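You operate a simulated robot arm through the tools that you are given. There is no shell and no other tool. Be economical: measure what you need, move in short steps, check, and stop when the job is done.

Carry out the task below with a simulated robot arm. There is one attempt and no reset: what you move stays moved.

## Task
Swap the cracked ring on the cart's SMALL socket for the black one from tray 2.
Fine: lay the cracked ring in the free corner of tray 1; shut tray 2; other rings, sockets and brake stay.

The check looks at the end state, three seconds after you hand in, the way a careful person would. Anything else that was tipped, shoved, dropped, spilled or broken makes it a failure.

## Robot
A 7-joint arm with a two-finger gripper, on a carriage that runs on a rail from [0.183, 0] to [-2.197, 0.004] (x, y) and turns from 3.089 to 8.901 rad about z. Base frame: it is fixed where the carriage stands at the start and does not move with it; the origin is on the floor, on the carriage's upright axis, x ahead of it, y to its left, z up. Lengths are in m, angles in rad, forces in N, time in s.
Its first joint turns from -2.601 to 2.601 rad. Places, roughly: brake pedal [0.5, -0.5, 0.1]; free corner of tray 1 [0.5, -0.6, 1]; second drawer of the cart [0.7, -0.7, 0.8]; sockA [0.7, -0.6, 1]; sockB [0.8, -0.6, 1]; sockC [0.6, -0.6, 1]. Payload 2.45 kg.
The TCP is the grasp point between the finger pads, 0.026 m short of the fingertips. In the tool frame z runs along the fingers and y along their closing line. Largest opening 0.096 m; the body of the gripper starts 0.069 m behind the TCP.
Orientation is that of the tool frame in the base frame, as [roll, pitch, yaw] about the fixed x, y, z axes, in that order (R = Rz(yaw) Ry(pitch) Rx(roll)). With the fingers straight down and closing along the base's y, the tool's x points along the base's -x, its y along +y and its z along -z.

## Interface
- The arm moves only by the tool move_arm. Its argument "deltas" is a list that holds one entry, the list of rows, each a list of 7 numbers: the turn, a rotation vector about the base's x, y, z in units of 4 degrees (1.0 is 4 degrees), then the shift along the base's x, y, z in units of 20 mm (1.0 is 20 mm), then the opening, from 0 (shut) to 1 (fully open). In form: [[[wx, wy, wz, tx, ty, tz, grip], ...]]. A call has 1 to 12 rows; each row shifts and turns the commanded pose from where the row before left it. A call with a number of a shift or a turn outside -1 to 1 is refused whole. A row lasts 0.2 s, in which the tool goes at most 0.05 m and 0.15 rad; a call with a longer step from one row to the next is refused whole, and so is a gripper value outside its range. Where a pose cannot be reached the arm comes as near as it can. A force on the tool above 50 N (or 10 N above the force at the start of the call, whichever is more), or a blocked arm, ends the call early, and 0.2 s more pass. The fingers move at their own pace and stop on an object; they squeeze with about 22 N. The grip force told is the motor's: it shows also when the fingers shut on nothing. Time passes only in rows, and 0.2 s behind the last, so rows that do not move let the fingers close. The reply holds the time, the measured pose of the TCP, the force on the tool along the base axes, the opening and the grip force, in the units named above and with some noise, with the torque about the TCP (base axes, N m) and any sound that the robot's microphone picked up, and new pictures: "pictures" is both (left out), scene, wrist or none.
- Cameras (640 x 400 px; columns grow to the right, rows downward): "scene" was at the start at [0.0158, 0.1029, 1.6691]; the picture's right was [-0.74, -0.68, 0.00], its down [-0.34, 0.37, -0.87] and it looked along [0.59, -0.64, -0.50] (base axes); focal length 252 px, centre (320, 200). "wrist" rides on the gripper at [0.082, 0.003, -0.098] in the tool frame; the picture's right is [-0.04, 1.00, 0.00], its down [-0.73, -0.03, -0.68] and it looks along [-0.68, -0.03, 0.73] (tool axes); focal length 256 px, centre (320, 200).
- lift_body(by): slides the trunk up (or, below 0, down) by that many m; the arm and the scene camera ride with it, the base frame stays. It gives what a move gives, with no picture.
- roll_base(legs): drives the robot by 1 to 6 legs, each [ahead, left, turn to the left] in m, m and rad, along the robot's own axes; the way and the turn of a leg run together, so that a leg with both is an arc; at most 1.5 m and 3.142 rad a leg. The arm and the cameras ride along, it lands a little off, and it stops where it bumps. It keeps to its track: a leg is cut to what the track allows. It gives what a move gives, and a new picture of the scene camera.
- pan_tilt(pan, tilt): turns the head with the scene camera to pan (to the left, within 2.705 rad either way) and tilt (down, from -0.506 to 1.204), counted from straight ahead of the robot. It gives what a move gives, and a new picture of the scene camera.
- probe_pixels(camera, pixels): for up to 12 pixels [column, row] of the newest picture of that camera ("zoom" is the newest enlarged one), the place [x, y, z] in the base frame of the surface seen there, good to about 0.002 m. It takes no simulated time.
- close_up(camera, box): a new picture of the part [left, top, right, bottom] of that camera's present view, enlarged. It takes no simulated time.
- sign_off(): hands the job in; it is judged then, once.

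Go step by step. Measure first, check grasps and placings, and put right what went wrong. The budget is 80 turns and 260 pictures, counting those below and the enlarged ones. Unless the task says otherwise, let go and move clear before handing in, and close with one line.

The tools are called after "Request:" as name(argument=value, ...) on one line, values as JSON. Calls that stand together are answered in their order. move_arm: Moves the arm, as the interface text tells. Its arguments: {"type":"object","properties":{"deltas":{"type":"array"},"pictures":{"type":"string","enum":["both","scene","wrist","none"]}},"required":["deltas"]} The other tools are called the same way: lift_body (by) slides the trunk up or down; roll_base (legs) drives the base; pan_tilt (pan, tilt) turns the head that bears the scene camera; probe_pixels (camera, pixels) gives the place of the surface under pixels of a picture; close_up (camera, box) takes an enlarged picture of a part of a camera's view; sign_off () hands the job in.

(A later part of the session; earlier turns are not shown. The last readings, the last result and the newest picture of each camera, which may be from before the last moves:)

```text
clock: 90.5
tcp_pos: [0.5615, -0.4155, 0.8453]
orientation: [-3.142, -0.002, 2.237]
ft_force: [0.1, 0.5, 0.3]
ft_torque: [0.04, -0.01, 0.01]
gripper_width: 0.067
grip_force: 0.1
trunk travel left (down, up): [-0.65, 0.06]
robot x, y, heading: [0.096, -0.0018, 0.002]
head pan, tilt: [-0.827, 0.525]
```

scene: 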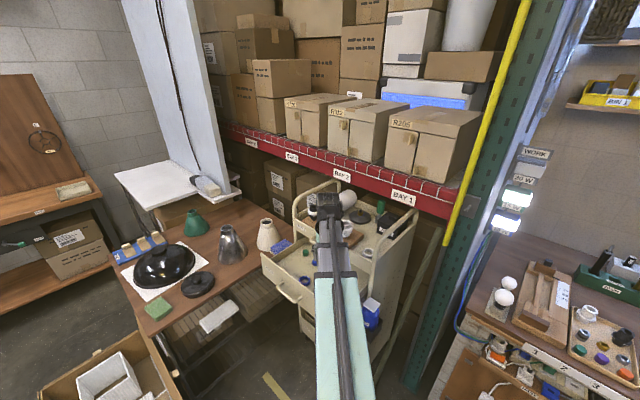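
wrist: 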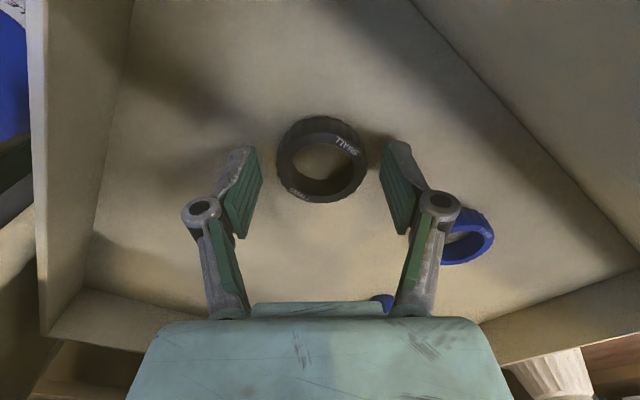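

The ring is centred between the pads, and the blue ring is clear. I'll drop 2 mm and close.

Request:
move_arm(deltas=[[[0, 0, 0, 0, 0, -0.1, 0.7], [0, 0, 0, 0, 0, 0, 0.55], [0, 0, 0, 0, 0, 0, 0.3], [0, 0, 0, 0, 0, 0, 0.2], [0, 0, 0, 0, 0, 0, 0.2]]], pictures="none")

Request:
move_arm(deltas=[[[0, 0, 0, 0, 0, 0.3, 0.2], [0, 0, 0, 0, 0, 0.5, 0.2], [0, 0, 0, 0, 0, 1, 0.2], [0, 0, 0, 0, 0, 1, 0.2], [0, 0, 0, 0, 0, 1, 0.2], [0, 0, 0, 0, 0, 1, 0.2], [0, 0, 0, 0, 0, 1, 0.2], [0, 0, 0, 0, 0, 1, 0.2], [0, 0, 0, 0, 0, 1, 0.2], [0, 0, 0, 0, 0, 1, 0.2], [0, 0, 0, 0, 0, 1, 0.2], [0, 0, 0, 0, 0, 1, 0.2]]], pictures="wrist")

Request:
close_up(camera="wrist", box=[240, 100, 400, 200])

Request:
probe_pixels(camera="zoom", pixels=[[170, 240], [470, 240], [320, 130], [320, 390], [320, 100], [230, 150], [410, 150]])

```text
clock: 91.7
tcp_pos: [0.5612, -0.4154, 0.8419]
orientation: [3.141, 0.0, 2.236]
ft_force: [1.4, -0.1, 1.5]
ft_torque: [0.01, -0.08, 0.01]
gripper_width: 0.0489
grip_force: 22.6
trunk travel left (down, up): [-0.65, 0.06]
robot x, y, heading: [0.0982, 0.0023, -0.001]
head pan, tilt: [-0.827, 0.525]
```

```text
clock: 94.3
tcp_pos: [0.5608, -0.4145, 1.0588]
orientation: [-3.141, 0.0, 2.235]
ft_force: [0.6, -0.5, -0.6]
ft_torque: [0.0, 0.02, 0.0]
gripper_width: 0.0487
grip_force: 22.3
trunk travel left (down, up): [-0.65, 0.06]
robot x, y, heading: [0.099, -0.0019, 0.001]
head pan, tilt: [-0.827, 0.525]
```

wrist: 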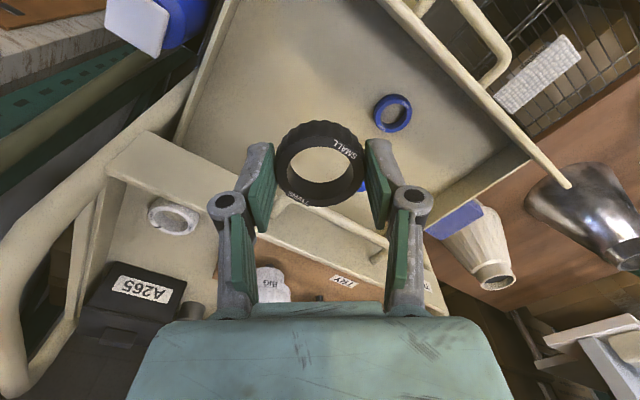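

```text
4.00 times, centred on (320, 150) of wrist
```

zoom: 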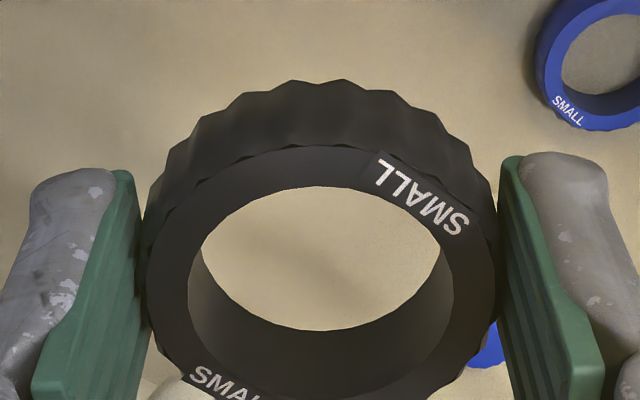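

```text
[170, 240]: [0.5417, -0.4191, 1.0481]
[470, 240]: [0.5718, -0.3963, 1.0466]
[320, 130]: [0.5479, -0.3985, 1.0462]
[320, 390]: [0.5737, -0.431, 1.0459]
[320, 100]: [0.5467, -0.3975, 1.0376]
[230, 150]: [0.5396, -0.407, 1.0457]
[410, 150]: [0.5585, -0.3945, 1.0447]
```

The black ring is held square, its top 12 mm below the TCP. I'll raise it, carry it over to the SMALL socket, and pre-turn to yaw ≈3.63 for the clockwise screwing stroke.

Request:
move_arm(deltas=[[[0, 0, 1, 0, 0, 1, 0.2], [0, 0, 1, 0, 0, 1, 0.2], [0, 0, 1, 0, 0, 1, 0.2], [0, 0, 1, 0, 0, 1, 0.2], [0, 0, 1, 0.7, -1, 1, 0.2], [0, 0, 1, 0.7, -1, 1, 0.2], [0, 0, 1, 0.7, -1, 1, 0.2], [0, 0, 1, 0.7, -1, 0, 0.2], [0, 0, 1, 0.7, -1, 0, 0.2], [0, 0, 1, 0.7, -1, 0, 0.2], [0, 0, 1, 0.7, -1, 0, 0.2], [0, 0, 1, 0.7, -1, 0, 0.2]]], pictures="none")

Request:
move_arm(deltas=[[[0, 0, 1, 0.68, -0.9, 0, 0.2], [0, 0, 1, 0.68, -0.9, 0, 0.2], [0, 0, 1, 0.68, -0.9, 0, 0.2], [0, 0, 1, 0.68, -0.9, 0, 0.2], [0, 0, 1, 0, 0, 0, 0.2], [0, 0, 1, 0, 0, -1, 0.2], [0, 0, 1, 0, 0, -1, 0.2], [0, 0, 1, 0, 0, -1, 0.2], [0, 0, 0, 0, 0, 0, 0.2]]], pictures="both")

Request:
close_up(camera="wrist", box=[240, 60, 400, 160])

Request:
probe_pixels(camera="wrist", pixels=[[320, 100], [320, 110]])

```text
clock: 96.9
tcp_pos: [0.6731, -0.5749, 1.1972]
orientation: [3.141, -0.001, 3.076]
ft_force: [0.1, 0.4, 0.4]
ft_torque: [0.0, 0.02, 0.01]
gripper_width: 0.0487
grip_force: 22.0
trunk travel left (down, up): [-0.65, 0.06]
robot x, y, heading: [0.0965, 0.0002, 0.002]
head pan, tilt: [-0.827, 0.525]
```

```text
clock: 98.9
tcp_pos: [0.7284, -0.6472, 1.1384]
orientation: [3.141, 0.0, -2.651]
ft_force: [0.0, 0.0, -0.3]
ft_torque: [-0.03, -0.02, 0.01]
gripper_width: 0.0487
grip_force: 22.0
trunk travel left (down, up): [-0.65, 0.06]
robot x, y, heading: [0.1011, 0.0008, 0.002]
head pan, tilt: [-0.827, 0.525]
```

scene: 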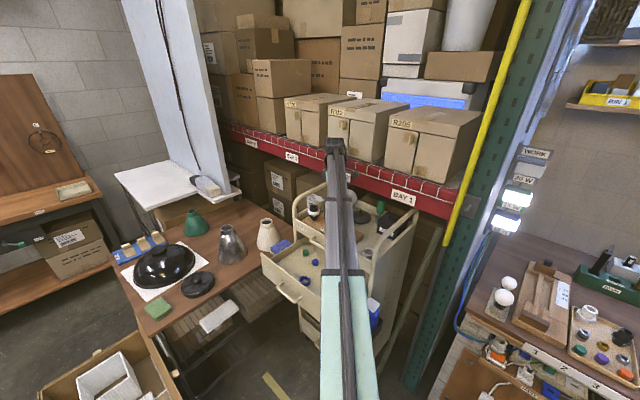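
wrist: 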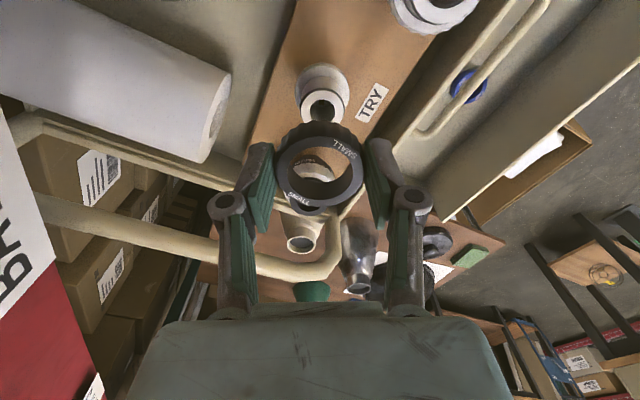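

```text
4.00 times, centred on (320, 110) of wrist
```

zoom: 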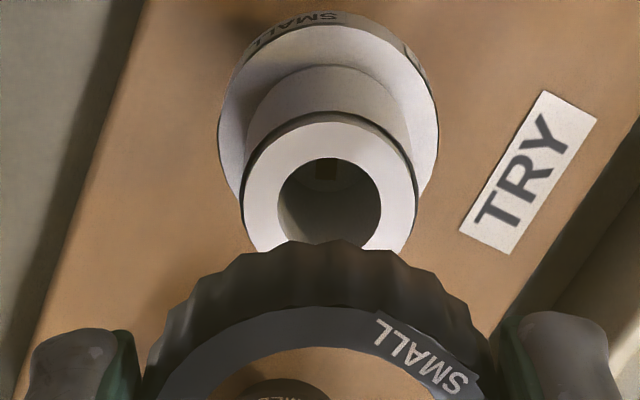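

```text
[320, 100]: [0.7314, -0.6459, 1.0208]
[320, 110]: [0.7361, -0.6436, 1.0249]
```

From both the image (socket ≈2 mm to the right) and earlier grip forces, the socket axis is at about (0.727,-0.6465). I'll correct and lower to about 8 mm above the socket top.

Request:
move_arm(deltas=[[[0, 0, 0, -0.07, 0.04, -0.5, 0.2], [0, 0, 0, 0, 0, -1, 0.2], [0, 0, 0, 0, 0, -1, 0.2], [0, 0, 0, 0, 0, 0, 0.2]]], pictures="wrist")

Request:
close_up(camera="wrist", box=[240, 100, 400, 200])

```text
clock: 99.9
tcp_pos: [0.7273, -0.6461, 1.0875]
orientation: [3.141, 0.001, -2.651]
ft_force: [-0.5, -0.1, 0.3]
ft_torque: [-0.01, 0.01, 0.0]
gripper_width: 0.0489
grip_force: 22.5
trunk travel left (down, up): [-0.65, 0.06]
robot x, y, heading: [0.0968, -0.004, 0.003]
head pan, tilt: [-0.827, 0.525]
```

wrist: 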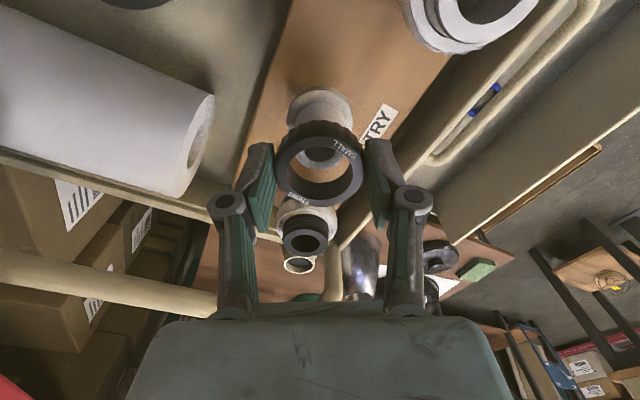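

```text
4.00 times, centred on (320, 150) of wrist
```

zoom: 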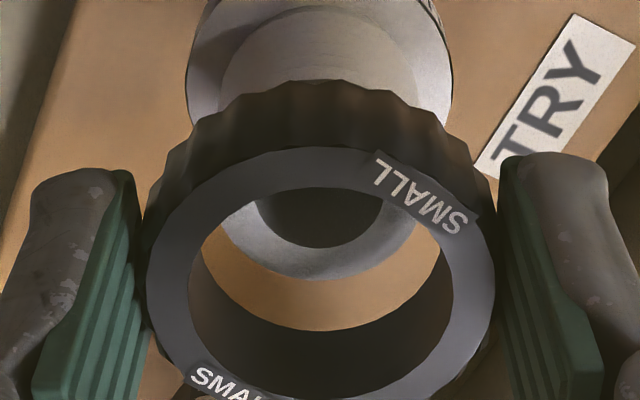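

Ring and socket appear concentric: both are offset equally from the nominal pixel positions. I'll lower in small steps, watching the force.

Request:
move_arm(deltas=[[[0, 0, 0, 0, 0, -0.2, 0.2], [0, 0, 0, 0, 0, -0.15, 0.2], [0, 0, 0, 0, 0, -0.1, 0.2], [0, 0, 0, 0, 0, -0.1, 0.2], [0, 0, 0, 0, 0, 0, 0.2]]], pictures="wrist")

Request:
close_up(camera="wrist", box=[240, 100, 400, 200])

```text
clock: 101.1
tcp_pos: [0.7259, -0.6466, 1.0776]
orientation: [3.141, 0.001, -2.652]
ft_force: [-0.6, 0.2, -0.4]
ft_torque: [0.01, 0.0, 0.0]
gripper_width: 0.049
grip_force: 21.4
trunk travel left (down, up): [-0.65, 0.06]
robot x, y, heading: [0.0969, -0.0031, 0.006]
head pan, tilt: [-0.827, 0.525]
```

wrist: 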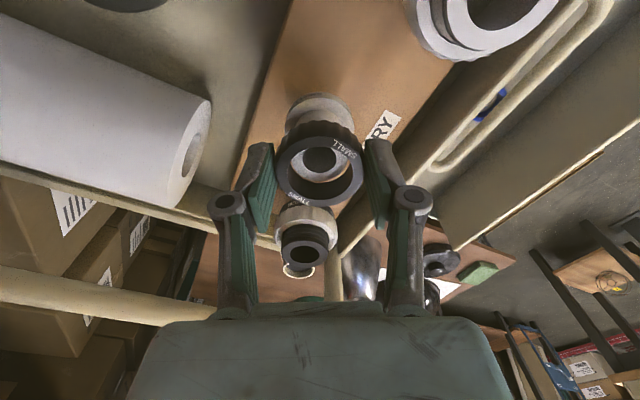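

```text
4.00 times, centred on (320, 150) of wrist
```

zoom: 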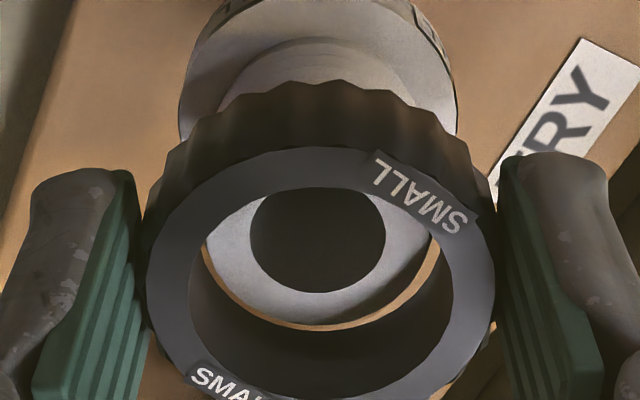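

The socket neck is entering the ring's bore with no contact. I'll continue down in small steps to just above thread start (TCP ≈1.058).

Request:
move_arm(deltas=[[[0, 0, 0, 0, 0, -0.15, 0.2], [0, 0, 0, 0, 0, -0.15, 0.2], [0, 0, 0, 0, 0, -0.15, 0.2], [0, 0, 0, 0, 0, -0.15, 0.2], [0, 0, 0, 0, 0, -0.15, 0.2], [0, 0, 0, 0, 0, -0.1, 0.2], [0, 0, 0, 0, 0, -0.1, 0.2], [0, 0, 0, 0, 0, 0, 0.2]]], pictures="wrist")

Request:
close_up(camera="wrist", box=[240, 100, 400, 200])

```text
clock: 102.9
tcp_pos: [0.7268, -0.6471, 1.0582]
orientation: [-3.141, 0.0, -2.65]
ft_force: [-0.1, 0.1, 0.4]
ft_torque: [-0.02, 0.0, 0.02]
gripper_width: 0.049
grip_force: 21.8
trunk travel left (down, up): [-0.65, 0.06]
robot x, y, heading: [0.0953, -0.0003, 0.004]
head pan, tilt: [-0.827, 0.525]
```

wrist: 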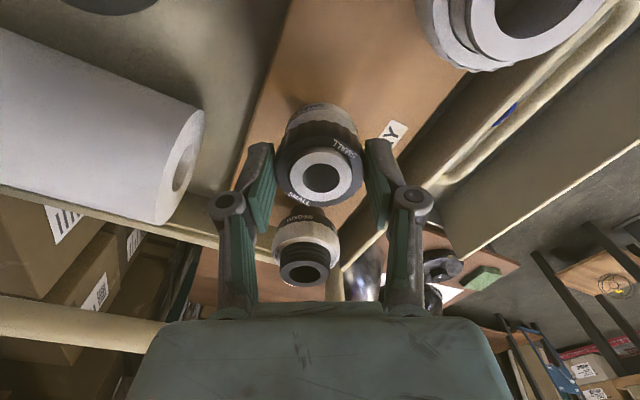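

```text
4.00 times, centred on (320, 150) of wrist
```

zoom: 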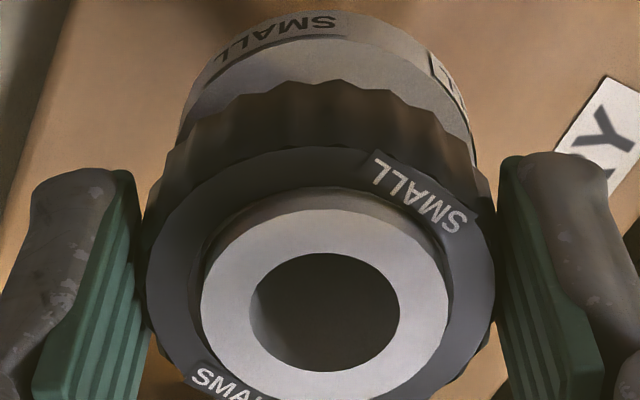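

The ring now sits around the neck with even side gaps. I'll lower further until it meets the thread.

Request:
move_arm(deltas=[[[0, 0, 0, 0, 0, -0.05, 0.2], [0, 0, 0, 0, 0, -0.05, 0.2], [0, 0, 0, 0, 0, 0, 0.2]]], pictures="none")

Request:
move_arm(deltas=[[[0, 0, 0, 0, 0, -0.05, 0.2], [0, 0, 0, 0, 0, 0, 0.2]]], pictures="none")

```text
clock: 103.7
tcp_pos: [0.7256, -0.6469, 1.0554]
orientation: [-3.141, -0.001, -2.65]
ft_force: [0.5, 0.1, 0.7]
ft_torque: [-0.01, -0.01, 0.0]
gripper_width: 0.0488
grip_force: 21.9
trunk travel left (down, up): [-0.65, 0.06]
robot x, y, heading: [0.095, -0.0023, 0.002]
head pan, tilt: [-0.827, 0.525]
```

```text
clock: 104.3
tcp_pos: [0.726, -0.6463, 1.0554]
orientation: [-3.141, 0.0, -2.651]
ft_force: [0.2, 0.2, -0.1]
ft_torque: [-0.04, 0.0, 0.02]
gripper_width: 0.0488
grip_force: 22.0
trunk travel left (down, up): [-0.65, 0.06]
robot x, y, heading: [0.0979, -0.0017, 0.004]
head pan, tilt: [-0.827, 0.525]
```

Still no contact. I'll go down another millimetre at a time.

Request:
move_arm(deltas=[[[0, 0, 0, 0, 0, -0.05, 0.2], [0, 0, 0, 0, 0, 0, 0.2]]], pictures="none")

Request:
move_arm(deltas=[[[0, 0, 0, 0, 0, -0.05, 0.2], [0, 0, 0, 0, 0, 0, 0.2]]], pictures="wrist")

Request:
close_up(camera="wrist", box=[240, 100, 400, 200])

Request:
probe_pixels(camera="zoom", pixels=[[300, 170], [170, 250], [475, 250], [320, 220], [400, 160]])

```text
clock: 104.9
tcp_pos: [0.7267, -0.6478, 1.0526]
orientation: [3.14, 0.001, -2.652]
ft_force: [-1.0, 0.0, -1.4]
ft_torque: [0.02, -0.01, -0.01]
gripper_width: 0.0487
grip_force: 22.4
trunk travel left (down, up): [-0.65, 0.06]
robot x, y, heading: [0.1006, 0.0018, 0.003]
head pan, tilt: [-0.827, 0.525]
```

```text
clock: 105.5
tcp_pos: [0.727, -0.647, 1.0532]
orientation: [-3.141, 0.0, -2.652]
ft_force: [0.5, 0.2, -0.6]
ft_torque: [-0.01, 0.0, 0.0]
gripper_width: 0.049
grip_force: 22.2
trunk travel left (down, up): [-0.65, 0.06]
robot x, y, heading: [0.0991, 0.0005, 0.004]
head pan, tilt: [-0.827, 0.525]
```

wrist: 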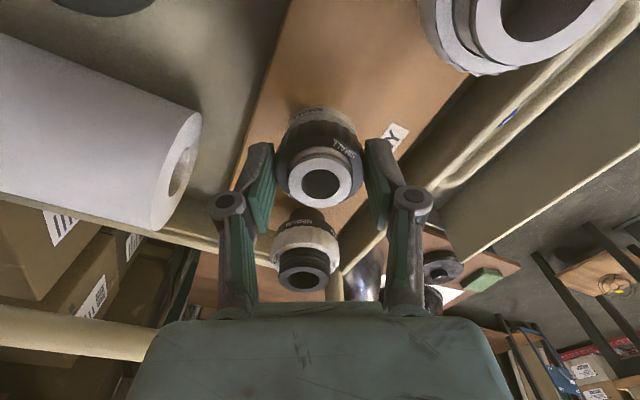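

```text
4.00 times, centred on (320, 150) of wrist
```

zoom: 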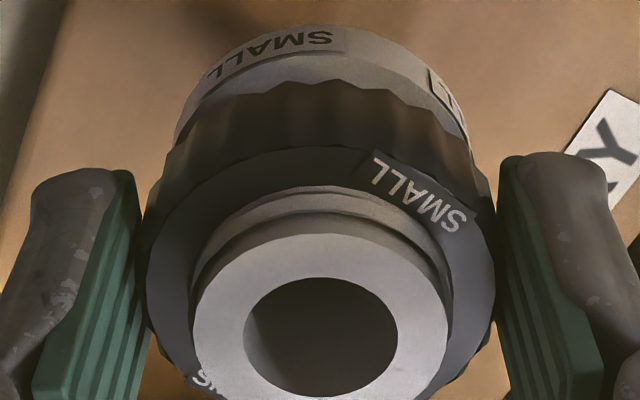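

```text
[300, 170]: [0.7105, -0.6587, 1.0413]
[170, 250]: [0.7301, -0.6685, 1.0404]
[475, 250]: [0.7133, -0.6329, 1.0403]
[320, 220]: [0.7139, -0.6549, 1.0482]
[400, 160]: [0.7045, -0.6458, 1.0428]
```

The ring top is at 1.041, near where the cracked ring came free, and the lead seems to be about 10 mm/turn. I'll start turning clockwise with matching downward feed and watch forces.

Request:
move_arm(deltas=[[[0, 0, -1, 0, 0, -0.0055, 0.2], [0, 0, -1, 0, 0, -0.0055, 0.2], [0, 0, -1, 0, 0, -0.0055, 0.2], [0, 0, -1, 0, 0, -0.0055, 0.2], [0, 0, -1, 0, 0, -0.0055, 0.2], [0, 0, -1, 0, 0, -0.0055, 0.2], [0, 0, -1, 0, 0, -0.0055, 0.2], [0, 0, -1, 0, 0, -0.0055, 0.2], [0, 0, -1, 0, 0, -0.0055, 0.2], [0, 0, -1, 0, 0, -0.0055, 0.2]]], pictures="none")

Request:
move_arm(deltas=[[[0, 0, -1, 0, 0, -0.0055, 0.2], [0, 0, -1, 0, 0, -0.0055, 0.2], [0, 0, -1, 0, 0, -0.0055, 0.2], [0, 0, -1, 0, 0, -0.0055, 0.2], [0, 0, -1, 0, 0, -0.0055, 0.2], [0, 0, -1, 0, 0, -0.0055, 0.2]]], pictures="wrist")

Request:
close_up(camera="wrist", box=[240, 100, 400, 200])

Request:
probe_pixels(camera="zoom", pixels=[[300, 170], [170, 250], [475, 250], [320, 220], [400, 160]])

```text
clock: 107.7
tcp_pos: [0.7266, -0.6481, 1.0513]
orientation: [-3.141, -0.001, 2.931]
ft_force: [-0.5, 1.0, -0.3]
ft_torque: [0.0, -0.02, -0.02]
gripper_width: 0.0486
grip_force: 22.1
trunk travel left (down, up): [-0.65, 0.06]
robot x, y, heading: [0.0998, 0.0004, 0.005]
head pan, tilt: [-0.827, 0.525]
```

```text
clock: 109.1
tcp_pos: [0.7259, -0.6454, 1.053]
orientation: [-3.14, 0.001, 2.513]
ft_force: [-4.4, 7.8, 7.0]
ft_torque: [0.26, 0.1, 0.03]
gripper_width: 0.0488
grip_force: 21.8
trunk travel left (down, up): [-0.65, 0.06]
robot x, y, heading: [0.0944, -0.0019, 0.003]
head pan, tilt: [-0.827, 0.525]
```

wrist: 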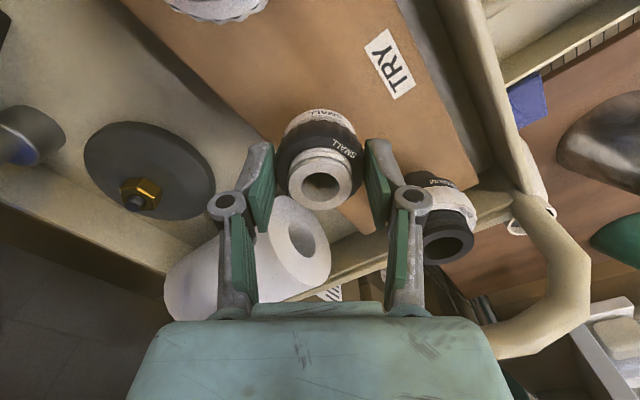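

```text
4.00 times, centred on (320, 150) of wrist
```

zoom: 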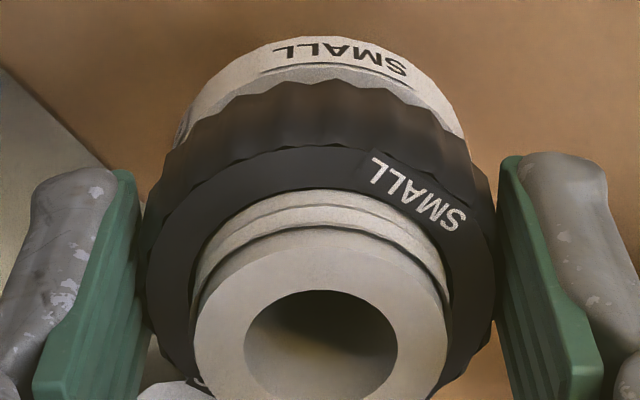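

```text
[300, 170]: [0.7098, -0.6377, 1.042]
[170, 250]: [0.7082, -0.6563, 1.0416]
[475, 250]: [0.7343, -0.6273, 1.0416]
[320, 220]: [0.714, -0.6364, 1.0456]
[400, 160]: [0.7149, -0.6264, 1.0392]
```

Contact has begun: 7 N up, and a lateral push showing the ring is about 0.8 mm off along the tool's x. I'll correct that and keep turning clockwise.

Request:
move_arm(deltas=[[[0, 0, 0, -0.02, 0.04, 0, 0.2], [0, 0, -1, 0.0025, 0, -0.0055, 0.2], [0, 0, -1, 0.0025, 0, -0.0055, 0.2], [0, 0, -1, 0.0025, 0, -0.0055, 0.2], [0, 0, -1, 0.0025, 0, -0.0055, 0.2], [0, 0, -1, 0.0025, 0, -0.0055, 0.2]]], pictures="none")

Request:
move_arm(deltas=[[[0, 0, -1, 0.0025, 0, -0.0055, 0.2], [0, 0, -1, 0.0025, 0, -0.0055, 0.2], [0, 0, -1, 0.0025, 0, -0.0055, 0.2], [0, 0, -1, 0.0025, 0, -0.0055, 0.2], [0, 0, -1, 0.0025, 0, -0.0055, 0.2]]], pictures="wrist")

Request:
close_up(camera="wrist", box=[240, 100, 400, 200])

Request:
probe_pixels(camera="zoom", pixels=[[300, 170], [170, 250], [475, 250], [320, 220], [400, 160]])

```text
clock: 110.5
tcp_pos: [0.726, -0.6453, 1.0514]
orientation: [3.141, 0.002, 2.163]
ft_force: [-1.0, 3.7, 11.8]
ft_torque: [0.13, 0.04, 0.0]
gripper_width: 0.0485
grip_force: 21.7
trunk travel left (down, up): [-0.65, 0.06]
robot x, y, heading: [0.0972, 0.0009, 0.005]
head pan, tilt: [-0.827, 0.525]
```

```text
clock: 111.7
tcp_pos: [0.7263, -0.6445, 1.0524]
orientation: [-3.141, -0.002, 1.815]
ft_force: [-3.5, 5.9, 5.5]
ft_torque: [0.12, 0.1, 0.03]
gripper_width: 0.0486
grip_force: 22.1
trunk travel left (down, up): [-0.65, 0.06]
robot x, y, heading: [0.1019, 0.0017, 0.002]
head pan, tilt: [-0.827, 0.525]
```

wrist: 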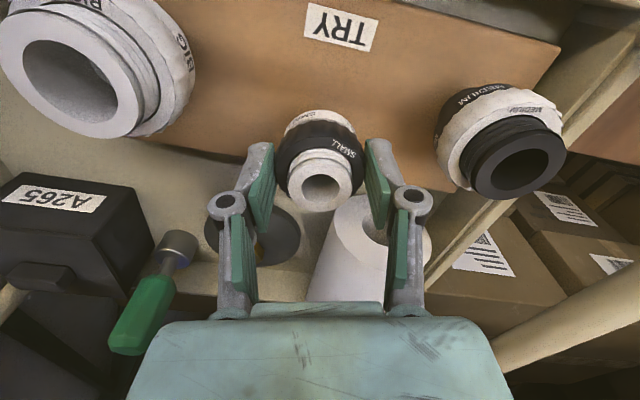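

```text
4.00 times, centred on (320, 150) of wrist
```

zoom: 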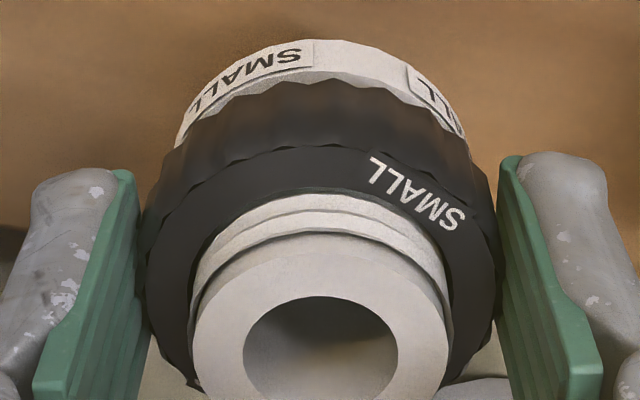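

```text
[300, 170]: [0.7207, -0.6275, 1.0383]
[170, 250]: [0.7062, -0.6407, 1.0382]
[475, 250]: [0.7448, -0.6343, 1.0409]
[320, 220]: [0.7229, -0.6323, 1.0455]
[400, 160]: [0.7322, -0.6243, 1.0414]
```

It's drawing down (ring top ≈1.0395, from 1.0415). I'll continue clockwise to yaw ≈0.73 with a small +y correction.

Request:
move_arm(deltas=[[[0, 0, 0, 0, 0.03, 0, 0.2], [0, 0, -1, 0.0025, 0, -0.0055, 0.2], [0, 0, -1, 0.0025, 0, -0.0055, 0.2], [0, 0, -1, 0.0025, 0, -0.0055, 0.2], [0, 0, -1, 0.0025, 0, -0.0055, 0.2], [0, 0, -1, 0.0025, 0, -0.0055, 0.2], [0, 0, -1, 0.0025, 0, -0.0055, 0.2], [0, 0, -1, 0.0025, 0, -0.0055, 0.2], [0, 0, -1, 0.0025, 0, -0.0055, 0.2]]], pictures="none")

Request:
move_arm(deltas=[[[0, 0, -1, 0.0025, 0, -0.0055, 0.2], [0, 0, -1, 0.0025, 0, -0.0055, 0.2], [0, 0, -1, 0.0025, 0, -0.0055, 0.2], [0, 0, -1, 0.0025, 0, -0.0055, 0.2], [0, 0, -1, 0.0025, 0, -0.0055, 0.2], [0, 0, -1, 0.0025, 0, -0.0055, 0.2], [0, 0, -1, 0.0025, 0, -0.0055, 0.2]]], pictures="wrist")

Request:
close_up(camera="wrist", box=[240, 100, 400, 200])

Request:
probe_pixels(camera="zoom", pixels=[[300, 170], [170, 250], [475, 250], [320, 220], [400, 160]])

```text
clock: 113.7
tcp_pos: [0.7272, -0.6449, 1.0501]
orientation: [-3.141, -0.002, 1.258]
ft_force: [-2.5, 0.2, 2.8]
ft_torque: [-0.02, 0.12, 0.0]
gripper_width: 0.0487
grip_force: 22.2
trunk travel left (down, up): [-0.65, 0.06]
robot x, y, heading: [0.0999, 0.0011, 0.004]
head pan, tilt: [-0.827, 0.525]
```

```text
clock: 115.3
tcp_pos: [0.7268, -0.6446, 1.0488]
orientation: [3.141, -0.001, 0.768]
ft_force: [-0.1, -5.0, 5.8]
ft_torque: [-0.14, 0.03, 0.0]
gripper_width: 0.0485
grip_force: 21.9
trunk travel left (down, up): [-0.65, 0.06]
robot x, y, heading: [0.0953, 0.0001, 0.003]
head pan, tilt: [-0.827, 0.525]
```

wrist: 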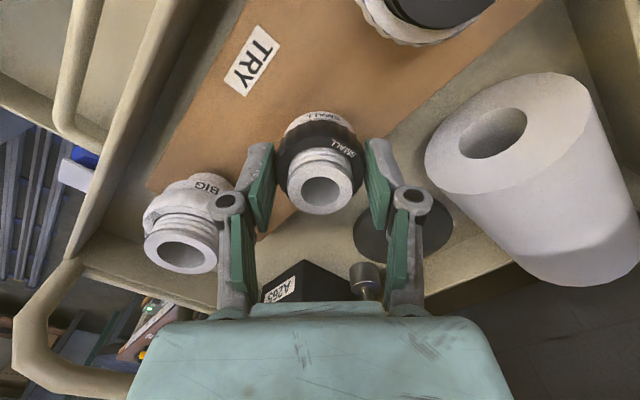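

```text
4.00 times, centred on (320, 150) of wrist
```

zoom: 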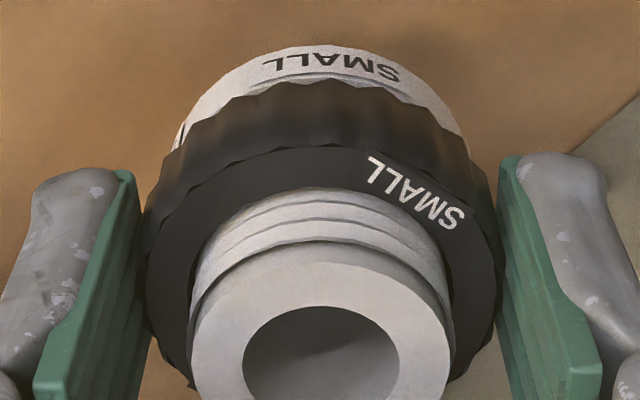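

```text
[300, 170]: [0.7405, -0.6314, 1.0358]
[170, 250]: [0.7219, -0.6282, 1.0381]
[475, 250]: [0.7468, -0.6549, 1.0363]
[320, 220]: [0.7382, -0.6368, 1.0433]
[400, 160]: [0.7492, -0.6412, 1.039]
```

The ring is down to ≈1.037 with about 2 mm left. I'll continue clockwise another 48° and see if the wrist allows it.

Request:
move_arm(deltas=[[[0, 0, -1, 0.001, -0.02, -0.0055, 0.2], [0, 0, -1, 0.001, -0.003, -0.0055, 0.2], [0, 0, -1, 0.001, -0.003, -0.0055, 0.2], [0, 0, -1, 0.001, -0.003, -0.0055, 0.2], [0, 0, -1, 0.001, -0.003, -0.0055, 0.2], [0, 0, -1, 0.001, -0.003, -0.0055, 0.2]]], pictures="none")

Request:
move_arm(deltas=[[[0, 0, -1, 0.001, -0.003, -0.0055, 0.2], [0, 0, -1, 0.001, -0.003, -0.0055, 0.2], [0, 0, -1, 0.001, -0.003, -0.0055, 0.2], [0, 0, -1, 0.001, -0.003, -0.0055, 0.2], [0, 0, -1, 0.001, -0.003, -0.0055, 0.2], [0, 0, -1, 0.001, -0.003, -0.0055, 0.2]]], pictures="wrist")

Request:
close_up(camera="wrist", box=[240, 100, 400, 200])

Request:
probe_pixels(camera="zoom", pixels=[[300, 170], [170, 250], [475, 250], [320, 220], [400, 160]])

```text
clock: 116.7
tcp_pos: [0.7296, -0.6462, 1.0483]
orientation: [-3.141, -0.002, 0.348]
ft_force: [-1.4, -0.3, -0.4]
ft_torque: [0.01, 0.07, -0.02]
gripper_width: 0.0484
grip_force: 22.0
trunk travel left (down, up): [-0.65, 0.06]
robot x, y, heading: [0.0948, -0.0, -0.001]
head pan, tilt: [-0.827, 0.525]
```

```text
clock: 118.1
tcp_pos: [0.7281, -0.6455, 1.0466]
orientation: [3.14, 0.0, -0.068]
ft_force: [-2.2, 1.7, -5.8]
ft_torque: [0.05, 0.03, 0.0]
gripper_width: 0.0481
grip_force: 22.3
trunk travel left (down, up): [-0.65, 0.06]
robot x, y, heading: [0.1022, 0.0006, 0.0]
head pan, tilt: [-0.827, 0.525]
```

wrist: 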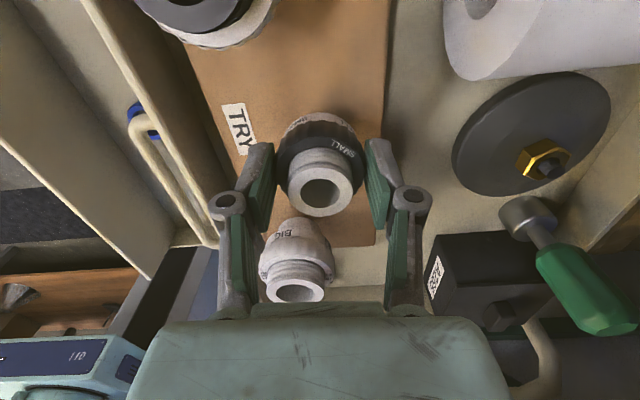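

```text
4.00 times, centred on (320, 150) of wrist
```

zoom: 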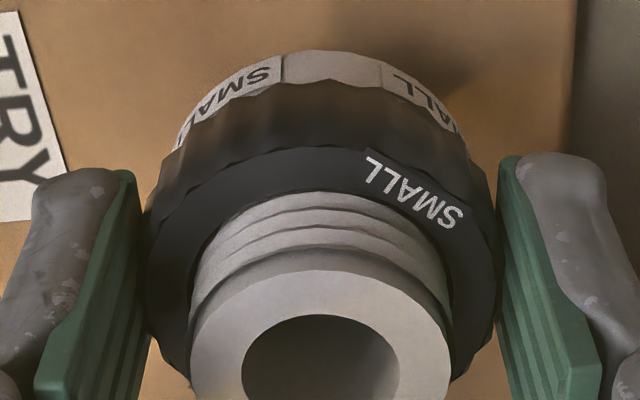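

```text
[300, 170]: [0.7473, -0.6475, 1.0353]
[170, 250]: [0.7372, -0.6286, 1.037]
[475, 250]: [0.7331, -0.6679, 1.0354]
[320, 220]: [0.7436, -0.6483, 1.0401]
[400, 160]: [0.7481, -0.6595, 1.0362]
```

Thread now pulls the tool down (z-force -6 N), ring top ≈1.036, almost seated. I'll turn a further 32° with slightly more feed and watch the torque for tightening.

Request:
move_arm(deltas=[[[0, 0, -1, 0, -0.003, -0.02, 0.2], [0, 0, -1, 0, -0.003, -0.006, 0.2], [0, 0, -1, 0, -0.003, -0.006, 0.2], [0, 0, -1, 0, -0.003, -0.006, 0.2]]], pictures="none")

Request:
move_arm(deltas=[[[0, 0, -1, 0, -0.003, -0.006, 0.2], [0, 0, -1, 0, -0.003, -0.006, 0.2], [0, 0, -1, 0, -0.003, -0.006, 0.2], [0, 0, -1, 0, -0.003, -0.006, 0.2]]], pictures="wrist")

Request:
close_up(camera="wrist", box=[240, 100, 400, 200])

Request:
probe_pixels(camera="zoom", pixels=[[300, 170], [170, 250], [475, 250], [320, 220], [400, 160]])

```text
clock: 119.1
tcp_pos: [0.7286, -0.6475, 1.0475]
orientation: [-3.142, 0.001, -0.35]
ft_force: [-1.1, 2.7, -5.3]
ft_torque: [0.04, 0.03, 0.0]
gripper_width: 0.0482
grip_force: 21.8
trunk travel left (down, up): [-0.65, 0.06]
robot x, y, heading: [0.0975, -0.0028, 0.004]
head pan, tilt: [-0.827, 0.525]
```

```text
clock: 120.1
tcp_pos: [0.7276, -0.6483, 1.0465]
orientation: [3.142, 0.001, -0.627]
ft_force: [-2.8, 4.2, -0.5]
ft_torque: [0.12, 0.07, 0.0]
gripper_width: 0.0483
grip_force: 22.4
trunk travel left (down, up): [-0.65, 0.06]
robot x, y, heading: [0.0956, 0.0006, 0.003]
head pan, tilt: [-0.827, 0.525]
```

wrist: 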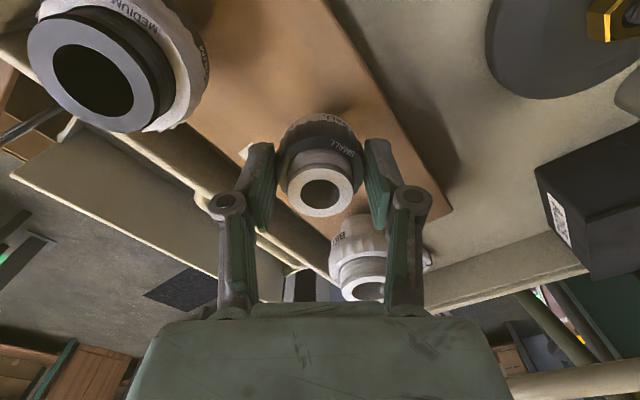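

```text
4.00 times, centred on (320, 150) of wrist
```

zoom: 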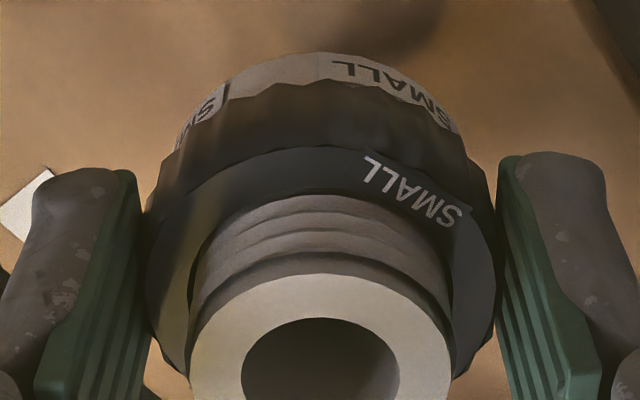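

```text
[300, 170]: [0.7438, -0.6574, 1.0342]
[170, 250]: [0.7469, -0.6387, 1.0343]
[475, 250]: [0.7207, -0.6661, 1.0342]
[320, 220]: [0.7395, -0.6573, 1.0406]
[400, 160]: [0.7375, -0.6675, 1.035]
```

The ring top is at ≈1.0345, matching the original seated height. To be sure it's tight, I'll release, turn back 128°, regrip, and turn clockwise until it resists.

Request:
move_arm(deltas=[[[0, 0, 0, 0, 0, 0, 0.7], [0, 0, 0, 0, 0, 0, 0.7], [0, 0, 0, -0.02, 0.05, 1, 0.7], [0, 0, 0, 0, 0, 1, 0.7], [0, 0, 1, 0, 0, 0, 0.7], [0, 0, 1, 0, 0, 0, 0.7], [0, 0, 1, 0, 0, 0, 0.7], [0, 0, 1, 0, 0, 0, 0.7], [0, 0, 1, 0, 0, 0, 0.7], [0, 0, 1, 0, 0, 0, 0.7], [0, 0, 1, 0, 0, 0, 0.7], [0, 0, 1, 0, 0, 0, 0.7]]], pictures="none")

Request:
move_arm(deltas=[[[0, 0, 1, 0, 0, 0, 0.7], [0, 0, 1, 0, 0, 0, 0.7], [0, 0, 1, 0, 0, 0, 0.7], [0, 0, 1, 0, 0, 0, 0.7], [0, 0, 1, 0, 0, 0, 0.7], [0, 0, 1, 0, 0, 0, 0.7], [0, 0, 1, 0, 0, 0, 0.7], [0, 0, 1, 0, 0, 0, 0.7], [0, 0, 1, 0, 0, 0, 0.7], [0, 0, 1, 0, 0, 0, 0.7], [0, 0, 1, 0, 0, 0, 0.7], [0, 0, 1, 0, 0, 0, 0.7]]], pictures="none")

Request:
move_arm(deltas=[[[0, 0, 1, 0, 0, 0, 0.7], [0, 0, 1, 0, 0, 0, 0.7], [0, 0, 1, 0, 0, 0, 0.7], [0, 0, 1, 0, 0, 0, 0.7], [0, 0, 1, 0, 0, 0, 0.7], [0, 0, 1, 0, 0, 0, 0.7], [0, 0, 1, 0, 0, 0, 0.7], [0, 0, 1, 0, 0, 0, 0.7], [0, 0, 1, 0, 0, 0, 0.7], [0, 0, 1, 0, 0, 0, 0.7], [0, 0, 1, 0, 0, 0, 0.7], [0, 0, 0, 0, 0, 0, 0.7]]], pictures="both")

Request:
close_up(camera="wrist", box=[280, 80, 360, 160])

```text
clock: 122.7
tcp_pos: [0.7296, -0.647, 1.0859]
orientation: [3.141, 0.0, -0.067]
ft_force: [0.0, -1.3, -0.1]
ft_torque: [0.01, 0.0, 0.0]
gripper_width: 0.067
grip_force: 0.1
trunk travel left (down, up): [-0.65, 0.06]
robot x, y, heading: [0.1013, -0.0011, 0.001]
head pan, tilt: [-0.827, 0.525]
```

```text
clock: 125.3
tcp_pos: [0.728, -0.6457, 1.0874]
orientation: [-3.141, -0.001, 0.772]
ft_force: [0.6, 0.3, -0.2]
ft_torque: [0.01, 0.0, 0.05]
gripper_width: 0.0674
grip_force: 0.2
trunk travel left (down, up): [-0.65, 0.06]
robot x, y, heading: [0.0989, 0.0029, 0.003]
head pan, tilt: [-0.827, 0.525]
```

```text
clock: 127.9
tcp_pos: [0.7278, -0.6462, 1.085]
orientation: [3.141, 0.001, 1.539]
ft_force: [0.3, 0.0, -0.6]
ft_torque: [0.01, 0.04, 0.01]
gripper_width: 0.0671
grip_force: 0.0
trunk travel left (down, up): [-0.65, 0.06]
robot x, y, heading: [0.0962, -0.0006, 0.001]
head pan, tilt: [-0.827, 0.525]
```

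scene: 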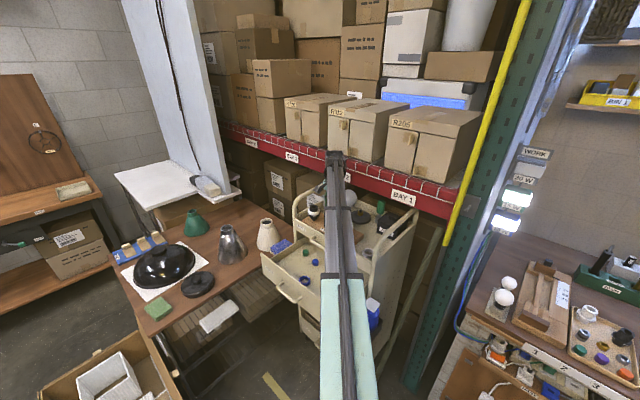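
wrist: 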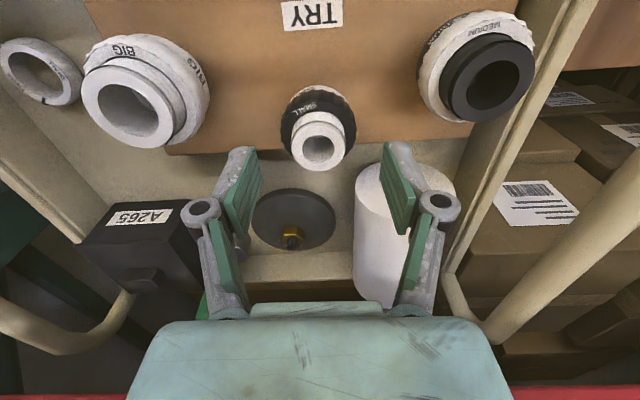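

```text
5.00 times, centred on (320, 120) of wrist
```

zoom: 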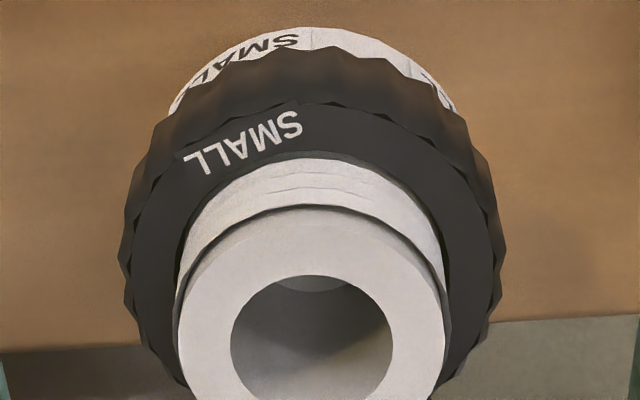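

The ring stays on the socket. I'll regrip and turn clockwise to tighten, checking torque in short steps.

Request:
move_arm(deltas=[[[0, 0, 0, 0, 0, -1, 0.7], [0, 0, 0, 0, 0, -0.87, 0.7], [0, 0, 0, 0, 0, 0, 0.4], [0, 0, 0, 0, 0, 0, 0.1], [0, 0, 0, 0, 0, 0, 0.1], [0, 0, -1, 0, 0, -0.004, 0.1], [0, 0, -1, 0, 0, -0.004, 0.1], [0, 0, -1, 0, 0, -0.004, 0.1]]], pictures="none")

Request:
move_arm(deltas=[[[0, 0, -1, 0, 0, -0.004, 0.1], [0, 0, -1, 0, 0, -0.004, 0.1], [0, 0, -1, 0, 0, -0.004, 0.1], [0, 0, -1, 0, 0, -0.004, 0.1]]], pictures="wrist")

Request:
close_up(camera="wrist", box=[240, 100, 400, 200])

```text
clock: 129.7
tcp_pos: [0.7262, -0.645, 1.0504]
orientation: [-3.141, -0.001, 1.328]
ft_force: [-5.5, 0.0, 0.4]
ft_torque: [-0.02, 0.16, 0.04]
gripper_width: 0.0456
grip_force: 21.8
trunk travel left (down, up): [-0.65, 0.06]
robot x, y, heading: [0.1012, -0.0006, 0.003]
head pan, tilt: [-0.827, 0.525]
```

```text
clock: 130.7
tcp_pos: [0.7267, -0.6473, 1.0493]
orientation: [3.141, 0.001, 1.048]
ft_force: [-9.2, 0.2, 2.4]
ft_torque: [0.03, 0.18, 0.86]
gripper_width: 0.0465
grip_force: 22.4
trunk travel left (down, up): [-0.65, 0.06]
robot x, y, heading: [0.0971, -0.0034, 0.01]
head pan, tilt: [-0.827, 0.525]
```

wrist: 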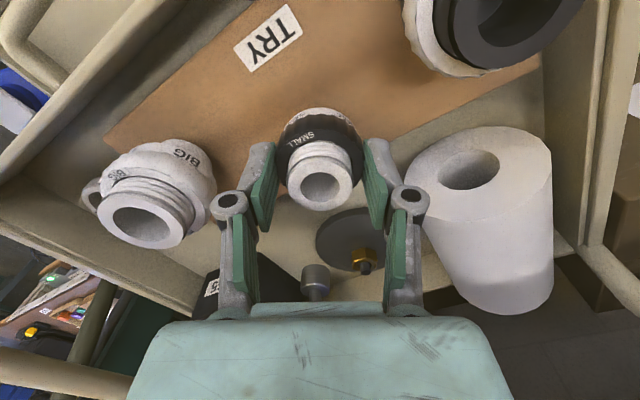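

```text
4.00 times, centred on (320, 150) of wrist
```

zoom: 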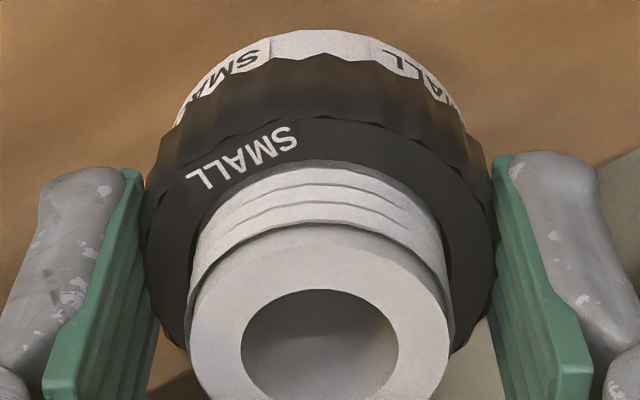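

Torque jumped to 0.86 N·m, so the ring is tight and the flange labels haven't moved. I'll release, lift away, and head for the tray 2 handle.

Request:
move_arm(deltas=[[[0, 0, 0, 0, 0, 0, 0.7], [0, 0, 0, 0, 0, 0, 0.7], [0, 0, 0, 0, 0, 0.5, 0.7], [0, 0, 0, 0, 0, 1, 0.7], [0, 0, 0, 0, 0, 1, 0.7], [0, 0, 0, 0, 0, 1, 0.7], [0, 0, 0, 0, 0, 1, 0.7], [0, 0, 0, 0, 1, 1, 0.7], [0, 0, 0, 0, 1, 1, 0.7], [0, 0, 0, 0, 1, 1, 0.7], [0, 0, 0, 0, 1, 1, 0.7], [0, 0, 0, 0, 1, 0, 0.7]]], pictures="wrist")

Request:
close_up(camera="wrist", box=[120, 0, 520, 250])

```text
clock: 133.3
tcp_pos: [0.7275, -0.5463, 1.2188]
orientation: [-3.142, 0.0, 1.049]
ft_force: [-0.6, 0.1, 1.4]
ft_torque: [0.01, 0.01, -0.01]
gripper_width: 0.067
grip_force: 0.1
trunk travel left (down, up): [-0.65, 0.06]
robot x, y, heading: [0.1016, -0.0005, 0.001]
head pan, tilt: [-0.827, 0.525]
```

wrist: 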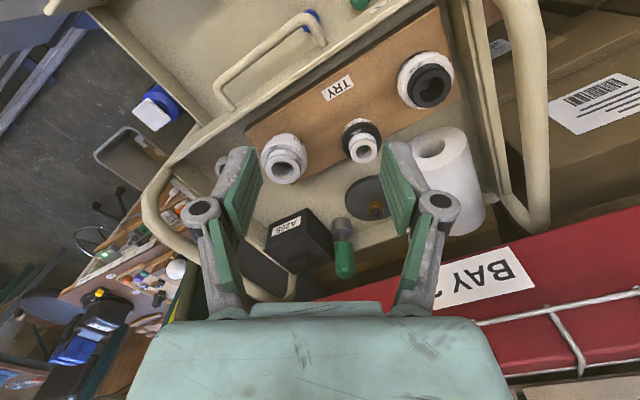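

```text
1.60 times, centred on (320, 125) of wrist
```

zoom: 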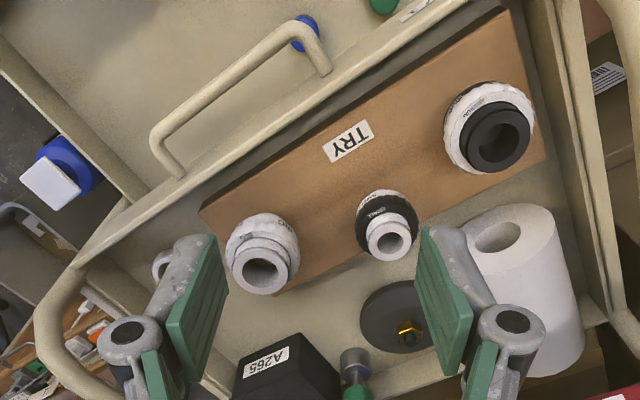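

The black ring is on SMALL, the cracked ring is in the corner, and everything else is in place. To shut tray 2 I'll back away from the cart, turn to yaw π, and roll the base back 0.1 m to reuse the earlier handle approach.

Request:
move_arm(deltas=[[[0, 0, 1, 0, 1, 0, 0.7], [0, 0, 1, 0, 1, 0, 0.7], [0, 0, 1, 0, 1, 0, 0.7], [0, 0, 1, 0, 1, 0, 0.7], [0, 0, 1, 0, 1, 0, 0.7], [0, 0, 1, 0, 1, 0, 0.7], [0, 0, 1, 0, 1, 0, 0.7], [0, 0, 1, 0, 1, 0, 0.7], [0, 0, 1, 0, 1, 0, 0.7], [0, 0, 1, 0, 1, 0, 0.7], [0, 0, 1, 0, 1, 0, 0.7], [0, 0, 1, 0, 1, 0, 0.7]]], pictures="none")

Request:
move_arm(deltas=[[[0, 0, 1, 0, 0, 0, 0.7], [0, 0, 1, 0, 0, 0, 0.7], [0, 0, 1, 0, 0, 0, 0.7], [0, 0, 1, 0, 0, 0, 0.7], [0, 0, 1, 0, 0, 0, 0.7], [0, 0, 1, 0, 0, 0, 0.7], [0, 0, 1, 0, 0, 0, 0.7], [0, 0, 1, 0, 0, 0, 0.7], [0, 0, 1, 0, 0, 0, 0.7], [0, 0, 1, 0, 0, 0, 0.7], [0, 0, 1, 0, 0, 0, 0.7], [0, 0, 1, 0, 0, 0, 0.7]]], pictures="none")

Request:
move_arm(deltas=[[[0, 0, 1, 0, 0, 0, 0.7], [0, 0, 1, 0, 0, 0, 0.7], [0, 0, 1, 0, 0, 0, 0.7], [0, 0, 1, 0, 0, 0, 0.7], [0, 0, 1, 0, 0, 0, 0.7], [0, 0, 0.97, 0, 0, 0, 0.7]]], pictures="none")

Request:
roll_base(legs=[[-0.1, 0, 0]])

```text
clock: 135.9
tcp_pos: [0.7271, -0.3057, 1.2188]
orientation: [3.141, 0.0, 1.888]
ft_force: [0.3, 0.1, 0.9]
ft_torque: [0.01, 0.03, 0.0]
gripper_width: 0.0672
grip_force: 0.1
trunk travel left (down, up): [-0.65, 0.06]
robot x, y, heading: [0.0981, -0.0021, 0.006]
head pan, tilt: [-0.827, 0.525]
```

```text
clock: 138.5
tcp_pos: [0.7287, -0.3056, 1.2178]
orientation: [-3.142, 0.0, 2.728]
ft_force: [0.3, 0.0, 0.0]
ft_torque: [-0.01, -0.01, 0.01]
gripper_width: 0.0672
grip_force: 0.1
trunk travel left (down, up): [-0.65, 0.06]
robot x, y, heading: [0.0978, 0.0026, 0.002]
head pan, tilt: [-0.827, 0.525]
```

```text
clock: 139.9
tcp_pos: [0.7276, -0.3069, 1.2191]
orientation: [3.141, 0.0, 3.141]
ft_force: [0.9, -1.4, 0.3]
ft_torque: [-0.01, -0.01, -0.02]
gripper_width: 0.0675
grip_force: 0.0
trunk travel left (down, up): [-0.65, 0.06]
robot x, y, heading: [0.0989, 0.0024, 0.004]
head pan, tilt: [-0.827, 0.525]
```

```text
clock: 141.1
tcp_pos: [0.6291, -0.3054, 1.2186]
orientation: [3.141, 0.0, -3.139]
ft_force: [-0.2, 0.1, 0.2]
ft_torque: [-0.01, 0.0, -0.06]
gripper_width: 0.0674
grip_force: 0.1
trunk travel left (down, up): [-0.65, 0.06]
robot x, y, heading: [-0.001, -0.0015, 0.003]
head pan, tilt: [-0.827, 0.525]
```

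scene: 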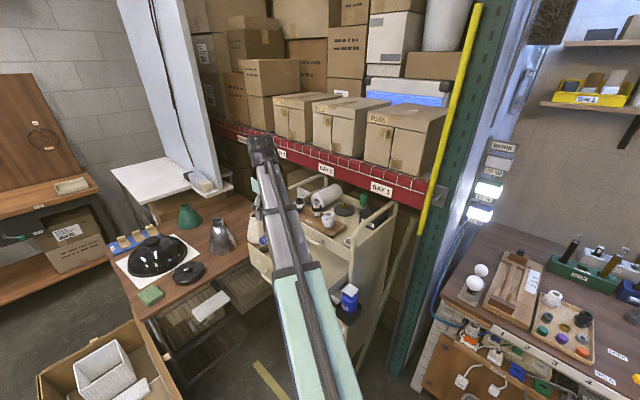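

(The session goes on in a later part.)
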